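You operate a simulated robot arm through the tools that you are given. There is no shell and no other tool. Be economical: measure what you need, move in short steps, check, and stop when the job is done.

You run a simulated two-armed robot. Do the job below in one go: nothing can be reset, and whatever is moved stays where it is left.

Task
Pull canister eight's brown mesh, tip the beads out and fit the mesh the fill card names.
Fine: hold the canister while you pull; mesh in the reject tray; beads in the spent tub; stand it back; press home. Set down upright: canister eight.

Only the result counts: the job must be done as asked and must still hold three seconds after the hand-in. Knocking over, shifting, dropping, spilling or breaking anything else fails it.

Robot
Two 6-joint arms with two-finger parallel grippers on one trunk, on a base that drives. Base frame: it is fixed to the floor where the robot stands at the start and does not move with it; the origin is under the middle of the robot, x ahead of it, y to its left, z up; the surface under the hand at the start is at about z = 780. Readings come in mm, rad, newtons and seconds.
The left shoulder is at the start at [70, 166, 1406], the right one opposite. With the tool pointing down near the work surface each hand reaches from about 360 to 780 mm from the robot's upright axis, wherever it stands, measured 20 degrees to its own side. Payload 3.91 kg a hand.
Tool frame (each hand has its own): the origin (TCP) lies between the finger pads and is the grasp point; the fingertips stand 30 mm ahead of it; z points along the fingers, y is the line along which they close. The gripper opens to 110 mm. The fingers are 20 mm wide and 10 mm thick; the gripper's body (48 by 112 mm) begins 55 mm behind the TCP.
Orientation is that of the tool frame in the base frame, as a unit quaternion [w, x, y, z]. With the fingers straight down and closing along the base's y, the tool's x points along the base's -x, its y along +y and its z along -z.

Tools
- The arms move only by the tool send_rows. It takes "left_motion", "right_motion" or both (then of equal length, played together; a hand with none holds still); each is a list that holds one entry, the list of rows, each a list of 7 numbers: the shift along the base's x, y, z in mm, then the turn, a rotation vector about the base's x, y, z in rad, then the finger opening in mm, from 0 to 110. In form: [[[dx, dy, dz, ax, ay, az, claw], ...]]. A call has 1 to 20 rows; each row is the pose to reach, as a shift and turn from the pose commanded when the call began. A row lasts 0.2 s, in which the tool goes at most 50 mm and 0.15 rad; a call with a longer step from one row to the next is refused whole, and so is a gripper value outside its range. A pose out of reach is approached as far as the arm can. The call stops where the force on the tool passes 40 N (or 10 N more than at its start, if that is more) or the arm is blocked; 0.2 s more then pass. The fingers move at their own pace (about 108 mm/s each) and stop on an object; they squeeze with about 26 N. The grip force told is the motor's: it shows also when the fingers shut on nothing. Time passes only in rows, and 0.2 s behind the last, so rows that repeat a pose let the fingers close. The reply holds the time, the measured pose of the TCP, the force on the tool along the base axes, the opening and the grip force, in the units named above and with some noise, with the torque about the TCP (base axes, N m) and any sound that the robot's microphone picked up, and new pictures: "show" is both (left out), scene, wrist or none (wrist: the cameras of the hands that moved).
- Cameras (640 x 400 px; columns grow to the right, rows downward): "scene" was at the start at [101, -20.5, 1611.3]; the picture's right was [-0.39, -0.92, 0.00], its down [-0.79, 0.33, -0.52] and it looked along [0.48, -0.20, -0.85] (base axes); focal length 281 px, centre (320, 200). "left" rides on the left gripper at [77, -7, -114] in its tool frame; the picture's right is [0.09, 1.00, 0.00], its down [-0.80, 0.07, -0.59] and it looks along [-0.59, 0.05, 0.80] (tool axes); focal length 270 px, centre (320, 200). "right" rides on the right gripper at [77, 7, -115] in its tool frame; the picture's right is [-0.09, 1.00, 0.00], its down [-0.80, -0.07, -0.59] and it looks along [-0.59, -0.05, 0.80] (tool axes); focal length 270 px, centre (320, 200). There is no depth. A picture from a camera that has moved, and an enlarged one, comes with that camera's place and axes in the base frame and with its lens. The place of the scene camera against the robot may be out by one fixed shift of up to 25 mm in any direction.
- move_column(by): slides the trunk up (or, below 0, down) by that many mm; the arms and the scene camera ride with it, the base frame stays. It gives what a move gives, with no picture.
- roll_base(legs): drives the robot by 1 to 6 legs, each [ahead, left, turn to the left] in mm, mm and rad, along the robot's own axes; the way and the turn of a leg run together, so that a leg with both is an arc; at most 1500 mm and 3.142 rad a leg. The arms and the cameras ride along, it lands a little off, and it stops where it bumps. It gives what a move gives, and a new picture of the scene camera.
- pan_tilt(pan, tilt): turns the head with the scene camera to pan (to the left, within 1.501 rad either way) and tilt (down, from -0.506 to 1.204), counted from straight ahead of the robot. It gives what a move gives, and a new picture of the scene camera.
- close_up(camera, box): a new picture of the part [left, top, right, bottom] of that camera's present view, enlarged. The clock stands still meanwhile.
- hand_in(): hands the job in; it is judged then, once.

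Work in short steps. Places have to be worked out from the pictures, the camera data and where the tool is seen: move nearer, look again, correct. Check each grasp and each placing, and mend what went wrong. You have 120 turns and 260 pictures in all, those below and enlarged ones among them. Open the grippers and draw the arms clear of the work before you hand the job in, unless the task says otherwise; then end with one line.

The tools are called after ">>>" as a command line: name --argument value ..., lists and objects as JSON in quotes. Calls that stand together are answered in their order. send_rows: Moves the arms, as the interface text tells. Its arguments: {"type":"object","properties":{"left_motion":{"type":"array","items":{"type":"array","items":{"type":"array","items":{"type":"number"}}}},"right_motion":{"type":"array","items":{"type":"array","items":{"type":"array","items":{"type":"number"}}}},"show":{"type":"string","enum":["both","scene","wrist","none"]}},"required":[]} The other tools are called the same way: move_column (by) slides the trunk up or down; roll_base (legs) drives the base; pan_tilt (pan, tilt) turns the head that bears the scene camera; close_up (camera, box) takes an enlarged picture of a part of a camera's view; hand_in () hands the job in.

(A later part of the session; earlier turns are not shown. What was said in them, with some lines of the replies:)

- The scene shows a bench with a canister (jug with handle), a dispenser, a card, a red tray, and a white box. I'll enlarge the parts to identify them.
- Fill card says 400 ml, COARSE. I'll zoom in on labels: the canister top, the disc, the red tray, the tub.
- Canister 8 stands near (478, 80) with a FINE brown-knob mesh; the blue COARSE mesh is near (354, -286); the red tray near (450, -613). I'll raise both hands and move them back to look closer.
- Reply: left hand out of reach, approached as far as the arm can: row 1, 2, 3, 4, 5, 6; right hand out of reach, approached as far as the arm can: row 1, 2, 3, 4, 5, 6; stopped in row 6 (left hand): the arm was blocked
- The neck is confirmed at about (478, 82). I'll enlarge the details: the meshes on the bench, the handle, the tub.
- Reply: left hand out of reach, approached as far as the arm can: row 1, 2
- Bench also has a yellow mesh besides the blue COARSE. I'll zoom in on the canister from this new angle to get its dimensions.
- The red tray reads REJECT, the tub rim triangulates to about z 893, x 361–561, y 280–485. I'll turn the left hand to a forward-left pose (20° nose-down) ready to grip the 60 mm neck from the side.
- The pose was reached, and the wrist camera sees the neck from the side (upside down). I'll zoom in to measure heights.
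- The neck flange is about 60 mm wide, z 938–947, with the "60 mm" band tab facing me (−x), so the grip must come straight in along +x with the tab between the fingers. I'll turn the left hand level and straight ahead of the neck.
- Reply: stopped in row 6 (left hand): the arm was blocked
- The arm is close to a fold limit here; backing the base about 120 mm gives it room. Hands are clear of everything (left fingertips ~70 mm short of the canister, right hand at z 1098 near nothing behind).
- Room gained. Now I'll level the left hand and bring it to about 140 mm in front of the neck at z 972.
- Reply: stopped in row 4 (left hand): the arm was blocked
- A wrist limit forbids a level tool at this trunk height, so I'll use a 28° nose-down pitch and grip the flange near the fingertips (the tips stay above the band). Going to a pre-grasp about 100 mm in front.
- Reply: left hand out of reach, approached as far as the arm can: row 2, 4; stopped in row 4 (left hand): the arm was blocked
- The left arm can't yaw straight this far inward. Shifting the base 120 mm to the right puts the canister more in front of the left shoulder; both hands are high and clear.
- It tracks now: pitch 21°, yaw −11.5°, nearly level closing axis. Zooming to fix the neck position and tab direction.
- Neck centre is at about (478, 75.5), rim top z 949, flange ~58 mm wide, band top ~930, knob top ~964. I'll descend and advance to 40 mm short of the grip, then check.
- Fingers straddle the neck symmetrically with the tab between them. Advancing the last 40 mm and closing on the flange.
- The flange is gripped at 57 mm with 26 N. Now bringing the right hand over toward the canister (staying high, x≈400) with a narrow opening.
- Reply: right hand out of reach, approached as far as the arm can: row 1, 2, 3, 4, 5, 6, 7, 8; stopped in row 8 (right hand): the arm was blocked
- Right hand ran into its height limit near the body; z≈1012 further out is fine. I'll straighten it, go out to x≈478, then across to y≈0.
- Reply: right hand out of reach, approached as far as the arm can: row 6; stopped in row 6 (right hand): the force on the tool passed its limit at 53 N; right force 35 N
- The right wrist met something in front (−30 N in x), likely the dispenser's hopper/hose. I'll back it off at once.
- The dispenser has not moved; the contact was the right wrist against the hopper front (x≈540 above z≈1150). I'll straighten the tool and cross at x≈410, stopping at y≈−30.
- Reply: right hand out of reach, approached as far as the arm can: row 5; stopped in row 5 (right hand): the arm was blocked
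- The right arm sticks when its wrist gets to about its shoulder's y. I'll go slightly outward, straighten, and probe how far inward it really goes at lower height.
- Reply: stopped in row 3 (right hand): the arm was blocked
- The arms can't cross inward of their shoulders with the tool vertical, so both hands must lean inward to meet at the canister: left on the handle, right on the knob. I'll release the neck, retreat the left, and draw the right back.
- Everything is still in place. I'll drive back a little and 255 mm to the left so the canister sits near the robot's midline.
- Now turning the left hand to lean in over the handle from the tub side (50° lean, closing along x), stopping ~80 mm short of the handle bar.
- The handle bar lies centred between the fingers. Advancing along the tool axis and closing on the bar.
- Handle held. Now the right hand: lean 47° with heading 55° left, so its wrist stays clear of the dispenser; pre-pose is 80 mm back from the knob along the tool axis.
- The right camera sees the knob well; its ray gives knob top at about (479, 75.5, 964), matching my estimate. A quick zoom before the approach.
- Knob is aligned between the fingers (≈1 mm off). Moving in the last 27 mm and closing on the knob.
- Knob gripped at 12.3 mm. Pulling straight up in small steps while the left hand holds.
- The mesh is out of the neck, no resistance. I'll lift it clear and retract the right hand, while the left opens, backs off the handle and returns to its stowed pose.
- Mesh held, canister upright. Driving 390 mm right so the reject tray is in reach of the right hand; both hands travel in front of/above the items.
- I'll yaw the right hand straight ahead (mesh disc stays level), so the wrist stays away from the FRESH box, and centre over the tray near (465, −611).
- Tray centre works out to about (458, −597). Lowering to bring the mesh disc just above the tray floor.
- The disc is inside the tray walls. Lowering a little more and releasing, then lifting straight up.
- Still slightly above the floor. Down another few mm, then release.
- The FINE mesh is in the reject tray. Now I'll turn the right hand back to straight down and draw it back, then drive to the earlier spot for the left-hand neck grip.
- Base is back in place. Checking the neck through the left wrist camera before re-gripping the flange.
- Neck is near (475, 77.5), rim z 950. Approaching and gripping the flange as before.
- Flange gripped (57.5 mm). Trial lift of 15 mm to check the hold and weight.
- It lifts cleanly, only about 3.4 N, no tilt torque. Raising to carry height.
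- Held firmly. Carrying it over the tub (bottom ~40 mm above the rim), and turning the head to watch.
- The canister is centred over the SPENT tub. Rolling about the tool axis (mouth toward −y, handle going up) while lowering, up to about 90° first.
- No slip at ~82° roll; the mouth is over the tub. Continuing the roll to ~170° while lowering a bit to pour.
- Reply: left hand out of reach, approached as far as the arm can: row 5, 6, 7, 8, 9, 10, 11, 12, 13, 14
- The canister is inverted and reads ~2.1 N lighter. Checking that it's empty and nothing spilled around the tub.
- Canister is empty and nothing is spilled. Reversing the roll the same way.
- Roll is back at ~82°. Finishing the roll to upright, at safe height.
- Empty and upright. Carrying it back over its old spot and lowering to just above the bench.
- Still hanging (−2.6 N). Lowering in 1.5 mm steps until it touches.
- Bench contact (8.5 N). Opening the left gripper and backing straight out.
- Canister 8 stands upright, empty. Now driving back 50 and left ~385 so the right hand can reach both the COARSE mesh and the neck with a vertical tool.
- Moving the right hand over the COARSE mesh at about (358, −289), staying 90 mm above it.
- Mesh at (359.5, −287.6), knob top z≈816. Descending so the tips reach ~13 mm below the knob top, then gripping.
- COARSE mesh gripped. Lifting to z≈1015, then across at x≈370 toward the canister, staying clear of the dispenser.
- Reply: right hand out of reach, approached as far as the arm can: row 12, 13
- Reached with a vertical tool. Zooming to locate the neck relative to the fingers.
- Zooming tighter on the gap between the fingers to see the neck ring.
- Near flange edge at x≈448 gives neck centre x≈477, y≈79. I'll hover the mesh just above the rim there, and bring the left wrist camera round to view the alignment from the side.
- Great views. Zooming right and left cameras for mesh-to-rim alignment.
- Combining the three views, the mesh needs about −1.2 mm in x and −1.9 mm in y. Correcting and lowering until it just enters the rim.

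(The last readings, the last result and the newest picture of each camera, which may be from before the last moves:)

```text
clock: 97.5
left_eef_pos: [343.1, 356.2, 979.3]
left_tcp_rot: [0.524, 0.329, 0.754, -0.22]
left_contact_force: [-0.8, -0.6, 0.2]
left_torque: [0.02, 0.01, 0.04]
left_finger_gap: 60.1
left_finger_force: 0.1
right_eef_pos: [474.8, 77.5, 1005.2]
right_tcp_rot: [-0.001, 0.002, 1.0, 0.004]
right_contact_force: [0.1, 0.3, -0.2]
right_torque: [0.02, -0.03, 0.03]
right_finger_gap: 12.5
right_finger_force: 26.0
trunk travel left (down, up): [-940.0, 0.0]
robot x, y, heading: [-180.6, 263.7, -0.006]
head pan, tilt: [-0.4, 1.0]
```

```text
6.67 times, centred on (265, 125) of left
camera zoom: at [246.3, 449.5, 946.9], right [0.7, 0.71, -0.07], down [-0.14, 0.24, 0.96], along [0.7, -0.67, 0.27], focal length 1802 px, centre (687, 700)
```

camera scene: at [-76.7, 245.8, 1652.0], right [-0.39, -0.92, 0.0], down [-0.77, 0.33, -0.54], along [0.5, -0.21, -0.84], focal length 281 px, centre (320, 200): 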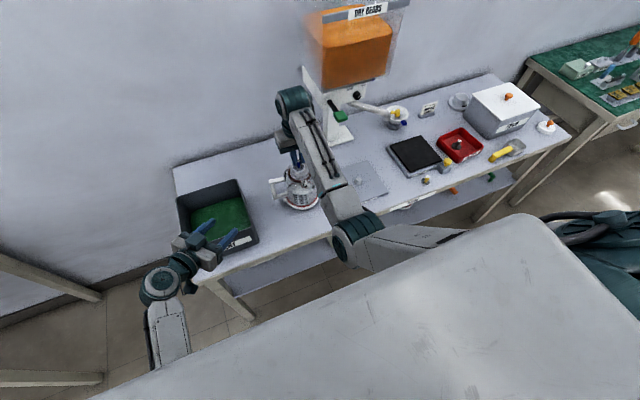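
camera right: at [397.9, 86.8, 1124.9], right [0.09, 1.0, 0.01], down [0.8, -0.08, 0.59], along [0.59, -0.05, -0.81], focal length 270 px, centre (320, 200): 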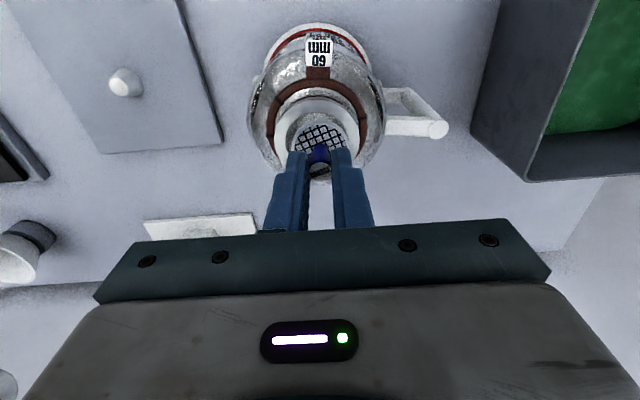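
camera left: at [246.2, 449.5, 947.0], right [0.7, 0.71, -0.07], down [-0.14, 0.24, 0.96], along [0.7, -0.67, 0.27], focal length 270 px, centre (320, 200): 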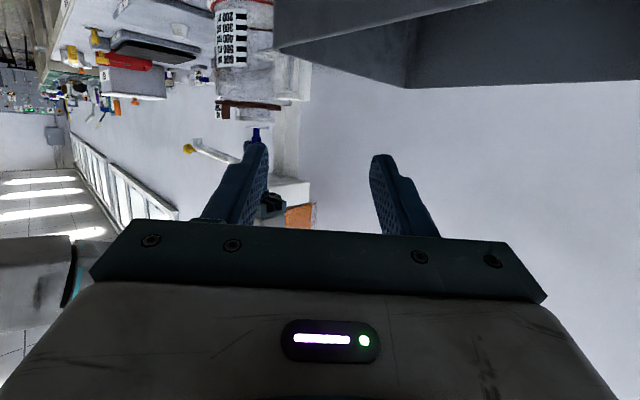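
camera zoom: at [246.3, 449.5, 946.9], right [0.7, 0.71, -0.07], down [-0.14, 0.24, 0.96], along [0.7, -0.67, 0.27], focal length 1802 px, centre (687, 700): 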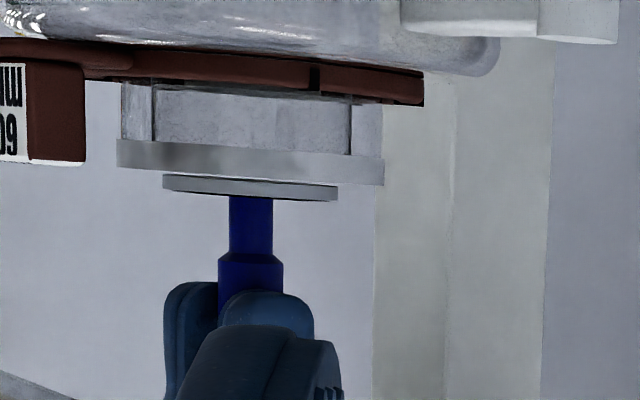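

Alignment now matches in all three views. Lowering into the neck in small steps.

>>> send_rows --right_motion '[[[0, 0, -3, 0, 0, 0, 3], [0, 0, -6, 0, 0, 0, 3], [0, 0, -9, 0, 0, 0, 3], [0, 0, -12, 0, 0, 0, 3], [0, 0, -14, 0, 0, 0, 3]]]' --show "none"

>>> close_up --camera "left" --box '[225, 95, 305, 155]'

>>> close_up --camera "scene" --box '[283, 158, 319, 182]'

```text
clock: 98.7
left_eef_pos: [341.6, 355.4, 979.8]
left_tcp_rot: [0.525, 0.328, 0.754, -0.22]
left_contact_force: [0.4, -0.3, -0.2]
left_torque: [0.01, -0.02, -0.01]
left_finger_gap: 60.0
left_finger_force: 0.0
right_eef_pos: [475.5, 77.6, 990.8]
right_tcp_rot: [0.0, 0.002, 1.0, 0.003]
right_contact_force: [0.4, 0.1, -0.7]
right_torque: [0.01, 0.01, -0.01]
right_finger_gap: 12.4
right_finger_force: 25.8
trunk travel left (down, up): [-940.0, 0.0]
robot x, y, heading: [-175.9, 264.6, -0.007]
head pan, tilt: [-0.4, 1.0]
```

```text
6.67 times, centred on (265, 125) of left
camera zoom: at [246.3, 449.5, 946.9], right [0.7, 0.71, -0.07], down [-0.14, 0.24, 0.96], along [0.7, -0.67, 0.27], focal length 1802 px, centre (687, 700)
```

zoom: 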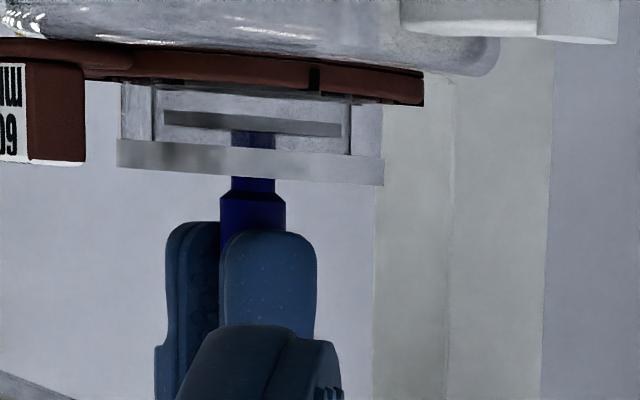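

```text
16.00 times, centred on (301, 170) of scene
camera zoom: at [-76.3, 245.7, 1652.0], right [-0.39, -0.92, 0.0], down [-0.77, 0.33, -0.54], along [0.5, -0.21, -0.84], focal length 4492 px, centre (624, 680)
```

zoom: 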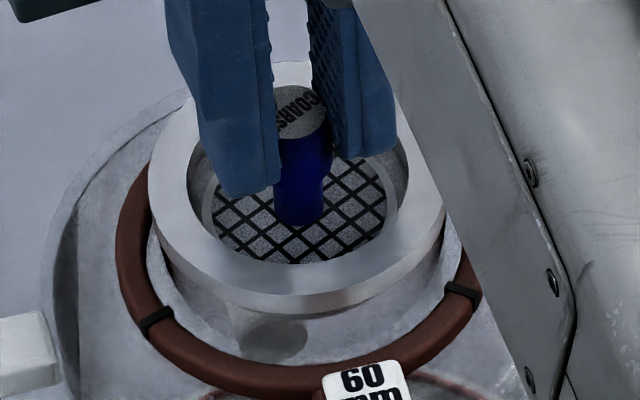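

The disc is inside the neck without touching. Continuing down until it seats.

>>> send_rows --right_motion '[[[0, 0, -2, 0, 0, 0, 3], [0, 0, -4, 0, 0, 0, 3], [0, 0, -6, 0, 0, 0, 3], [0, 0, -7, 0, 0, 0, 3]]]' --show "none"

>>> send_rows --right_motion '[[[0, 0, -1, 0, 0, 0, 3], [0, 0, -2, 0, 0, 0, 3], [0, 0, -3, 0, 0, 0, 3], [0, 0, -4, 0, 0, 0, 3]]]' --show "none"

>>> close_up --camera "left" --box '[225, 95, 305, 155]'

```text
clock: 99.7
left_eef_pos: [341.2, 355.7, 979.0]
left_tcp_rot: [0.524, 0.329, 0.754, -0.219]
left_contact_force: [0.2, 0.1, -0.3]
left_torque: [0.02, -0.01, 0.01]
left_finger_gap: 59.9
left_finger_force: 0.1
right_eef_pos: [476.1, 77.8, 985.3]
right_tcp_rot: [0.001, 0.003, 1.0, 0.004]
right_contact_force: [1.1, 0.0, 8.5]
right_torque: [-0.02, -0.05, 0.03]
right_finger_gap: 12.4
right_finger_force: 26.3
trunk travel left (down, up): [-940.0, 0.0]
robot x, y, heading: [-175.9, 265.2, -0.009]
head pan, tilt: [-0.4, 1.0]
```

```text
clock: 100.7
left_eef_pos: [340.2, 356.9, 980.1]
left_tcp_rot: [0.524, 0.33, 0.754, -0.219]
left_contact_force: [-0.1, 0.3, -0.7]
left_torque: [0.03, 0.01, 0.0]
left_finger_gap: 59.8
left_finger_force: 0.1
right_eef_pos: [473.2, 77.7, 982.8]
right_tcp_rot: [0.001, 0.002, 1.0, 0.002]
right_contact_force: [4.6, -2.8, 27.2]
right_torque: [-0.13, -0.25, -0.05]
right_finger_gap: 12.5
right_finger_force: 25.8
trunk travel left (down, up): [-940.0, 0.0]
robot x, y, heading: [-181.7, 266.2, -0.002]
head pan, tilt: [-0.4, 1.0]
```

```text
6.67 times, centred on (265, 125) of left
camera zoom: at [244.2, 449.9, 948.0], right [0.7, 0.71, -0.07], down [-0.15, 0.24, 0.96], along [0.7, -0.67, 0.27], focal length 1802 px, centre (687, 700)
```

zoom: 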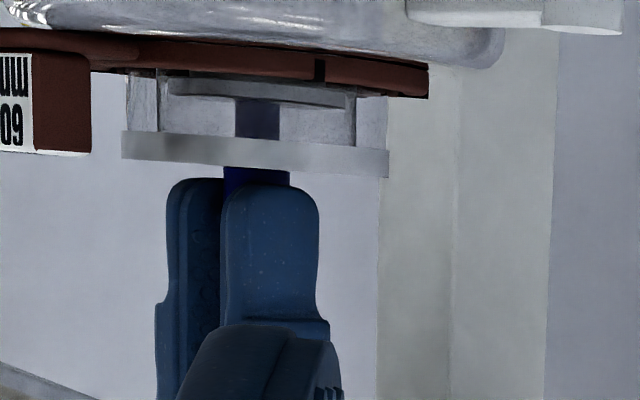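

Seated with 27 N down force. Opening the fingers and rising to inspect, then I'll press the knob top with closed fingers.

>>> send_rows --right_motion '[[[0, 0, 2, 0, 0, 0, 8], [0, 0, 3, 0, 0, 0, 20], [0, 0, 3, 0, 0, 0, 32], [0, 0, 15, 0, 0, 0, 32], [0, 0, 35, 0, 0, 0, 32], [0, 0, 35, 0, 0, 0, 15], [0, 0, 35, 0, 0, 0, 0], [0, 0, 35, 0, 0, 0, 0]]]' --show "none"

>>> close_up --camera "left" --box '[225, 85, 305, 145]'

>>> close_up --camera "scene" --box '[275, 150, 327, 185]'

>>> close_up --camera "right" --box '[240, 50, 400, 170]'

```text
clock: 102.5
left_eef_pos: [341.3, 356.1, 978.2]
left_tcp_rot: [0.523, 0.33, 0.755, -0.22]
left_contact_force: [0.4, -0.4, -0.1]
left_torque: [0.02, -0.01, -0.01]
left_finger_gap: 60.1
left_finger_force: 0.2
right_eef_pos: [475.9, 77.5, 1015.5]
right_tcp_rot: [-0.001, 0.003, 1.0, 0.004]
right_contact_force: [0.1, 0.2, 0.2]
right_torque: [0.0, 0.01, 0.0]
right_finger_gap: 0.1
right_finger_force: 26.2
trunk travel left (down, up): [-940.0, 0.0]
robot x, y, heading: [-182.4, 268.8, -0.006]
head pan, tilt: [-0.4, 1.0]
```

```text
6.67 times, centred on (265, 115) of left
camera zoom: at [246.3, 449.6, 946.9], right [0.7, 0.71, -0.07], down [-0.14, 0.24, 0.96], along [0.7, -0.67, 0.27], focal length 1802 px, centre (687, 767)
```

zoom: 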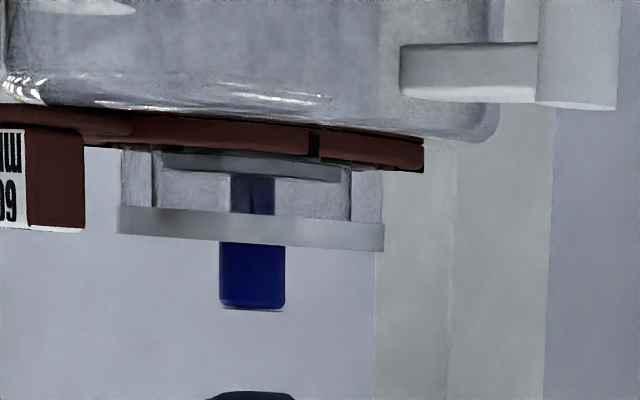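

```text
11.43 times, centred on (301, 168) of scene
camera zoom: at [-76.4, 245.8, 1652.0], right [-0.39, -0.92, 0.0], down [-0.77, 0.33, -0.54], along [0.5, -0.21, -0.84], focal length 3209 px, centre (537, 571)
```

zoom: 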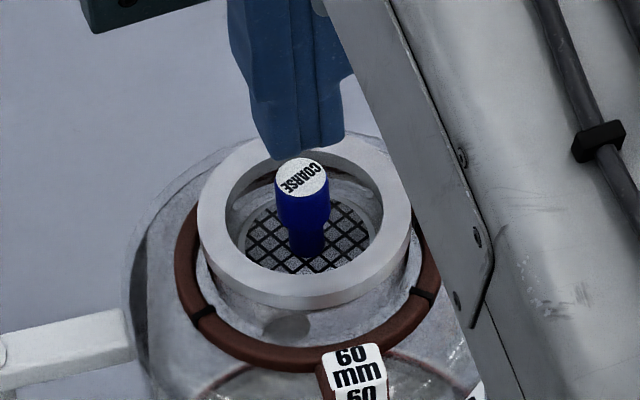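

```text
3.33 times, centred on (320, 110) of right
camera zoom: at [396.9, 85.0, 1130.8], right [0.09, 1.0, 0.01], down [0.8, -0.08, 0.59], along [0.59, -0.05, -0.81], focal length 901 px, centre (320, 500)
```

zoom: 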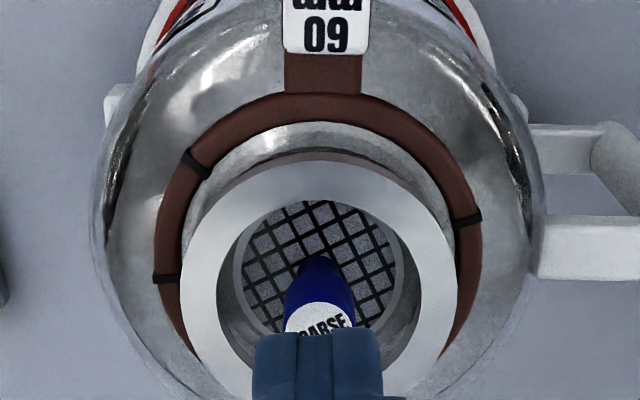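

Knob stands ~14 mm above the rim, the same as the old mesh did. Pressing the knob top with closed fingertips to make sure it's home.

>>> send_rows --right_motion '[[[0, 0, -10, 0, 0, 0, 0], [0, 0, -18, 0, 0, 0, 0], [0, 0, -21, 0, 0, 0, 0], [0, 0, -23, 0, 0, 0, 0], [0, 0, -25, 0, 0, 0, 0], [0, 0, -27, 0, 0, 0, 0]]]' --show "none"

>>> close_up --camera "left" --box '[225, 85, 305, 145]'

```text
clock: 103.9
left_eef_pos: [339.7, 356.3, 981.3]
left_tcp_rot: [0.525, 0.33, 0.753, -0.22]
left_contact_force: [0.2, -0.6, 0.5]
left_torque: [0.01, 0.0, -0.05]
left_finger_gap: 60.1
left_finger_force: 0.0
right_eef_pos: [473.8, 77.6, 994.1]
right_tcp_rot: [0.005, 0.003, 1.0, 0.003]
right_contact_force: [5.8, -3.8, 34.0]
right_torque: [-0.1, -0.34, 0.01]
right_finger_gap: 0.0
right_finger_force: 26.0
trunk travel left (down, up): [-940.0, 0.0]
robot x, y, heading: [-178.5, 266.5, -0.003]
head pan, tilt: [-0.4, 1.0]
```

```text
6.67 times, centred on (265, 115) of left
camera zoom: at [243.2, 450.2, 948.8], right [0.7, 0.71, -0.07], down [-0.15, 0.24, 0.96], along [0.69, -0.67, 0.27], focal length 1802 px, centre (687, 767)
```

zoom: 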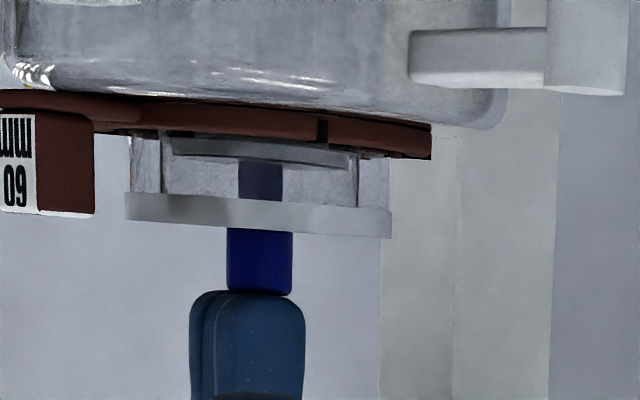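

34 N and no further travel; knob top z≈964, the same as the old mesh — home. Raising and drawing the right hand clear.

>>> send_rows --right_motion '[[[0, 0, 10, 0, 0, 0, 0], [0, 0, 22, 0, 0, 0, 0], [-30, -5, 22, 0, 0, 0, 20], [-70, -20, 22, 0, 0, 0, 40], [-85, -60, 22, 0, 0, 0, 60], [-90, -105, 22, 0, 0, 0, 60], [-95, -150, 22, 0, 0, 0, 60], [-95, -190, 10, 0, 0, 0, 60], [-95, -190, 10, 0, 0, 0, 60]]]'

>>> close_up --camera "scene" --box '[250, 140, 350, 220]'

>>> close_up --camera "scene" --box '[160, 80, 580, 280]'

```text
clock: 105.9
left_eef_pos: [342.3, 356.9, 979.2]
left_tcp_rot: [0.524, 0.329, 0.754, -0.22]
left_contact_force: [0.1, 0.6, -0.3]
left_torque: [0.02, -0.02, -0.03]
left_finger_gap: 60.0
left_finger_force: 0.0
right_eef_pos: [381.0, -112.7, 998.3]
right_tcp_rot: [-0.001, 0.002, 1.0, 0.003]
right_contact_force: [0.0, 0.2, -0.1]
right_torque: [-0.02, -0.01, 0.0]
right_finger_gap: 60.0
right_finger_force: 0.1
trunk travel left (down, up): [-940.0, 0.0]
robot x, y, heading: [-181.1, 267.9, -0.005]
head pan, tilt: [-0.4, 1.0]
camera scene: at [-76.0, 246.7, 1652.0], right [-0.39, -0.92, 0.0], down [-0.77, 0.33, -0.54], along [0.5, -0.21, -0.84], focal length 281 px, centre (320, 200)
camera right: at [302.8, -105.7, 1113.7], right [0.09, 1.0, 0.01], down [0.8, -0.08, 0.59], along [0.59, -0.05, -0.81], focal length 270 px, centre (320, 200)
```

scene: 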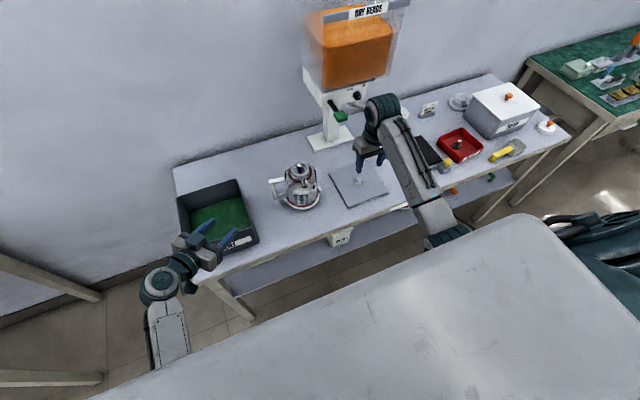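
right: 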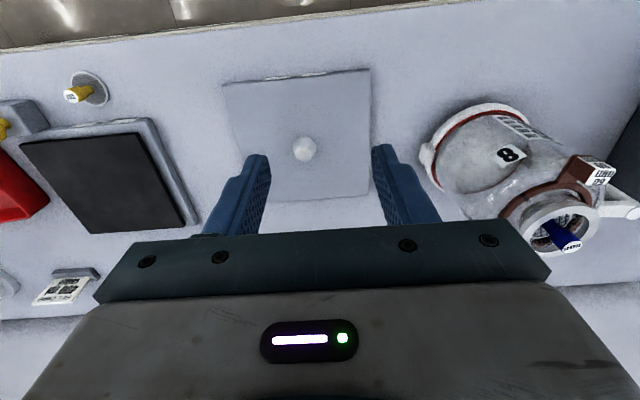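

```text
5.00 times, centred on (300, 180) of scene
camera zoom: at [-76.0, 246.7, 1652.0], right [-0.39, -0.92, 0.0], down [-0.77, 0.33, -0.54], along [0.5, -0.21, -0.84], focal length 1404 px, centre (420, 300)
```

zoom: 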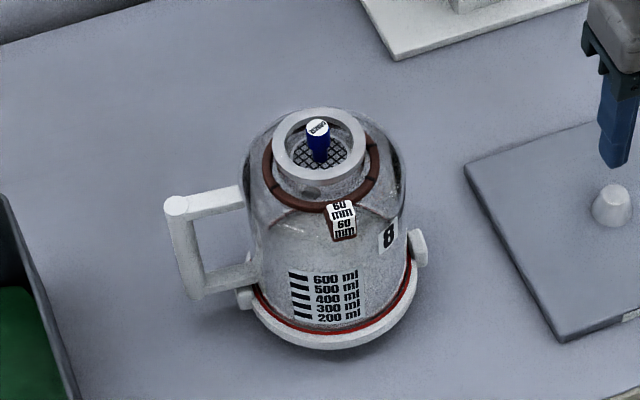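

```text
1.52 times, centred on (370, 180) of scene
camera zoom: at [-76.0, 246.7, 1652.0], right [-0.39, -0.92, 0.0], down [-0.77, 0.33, -0.54], along [0.5, -0.21, -0.84], focal length 428 px, centre (244, 230)
```

zoom: 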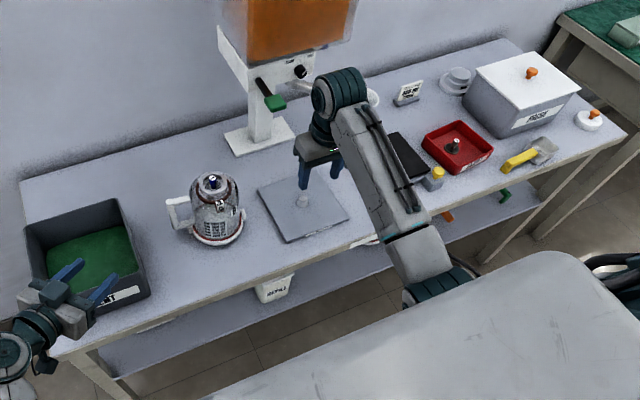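

Canister 8 is upright with the COARSE mesh seated; the FINE mesh is in the reject tray, nothing else moved. Driving back to clear the arms, then handing in.

>>> roll_base --legs '[[-150, 0, 0]]'

```text
clock: 107.3
left_eef_pos: [192.9, 356.0, 977.8]
left_tcp_rot: [0.523, 0.33, 0.754, -0.221]
left_contact_force: [0.4, 0.7, 0.2]
left_torque: [0.0, -0.01, -0.02]
left_finger_gap: 59.9
left_finger_force: 0.1
right_eef_pos: [231.2, -111.8, 996.9]
right_tcp_rot: [-0.002, 0.003, 1.0, 0.004]
right_contact_force: [0.5, -0.2, 0.1]
right_torque: [-0.01, 0.03, 0.0]
right_finger_gap: 59.9
right_finger_force: 0.1
trunk travel left (down, up): [-940.0, 0.0]
robot x, y, heading: [-328.6, 267.9, -0.004]
head pan, tilt: [-0.4, 1.0]
camera scene: at [-223.3, 246.3, 1651.6], right [-0.39, -0.92, 0.0], down [-0.77, 0.33, -0.54], along [0.49, -0.21, -0.84], focal length 281 px, centre (320, 200)
```

scene: 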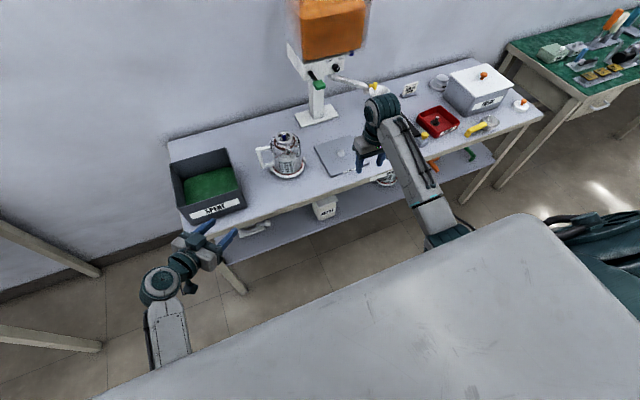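

The arms are clear and both grippers are open. Handing in.

>>> hand_in

```text
The job is handed in.
```

Canister eight is emptied into the spent tub, standing upright on its spot with the COARSE mesh the fill card names pressed home; the brown FINE mesh is in the reject tray. The right hand bumped the dispenser once (about 53 N), but it showed no visible shift.
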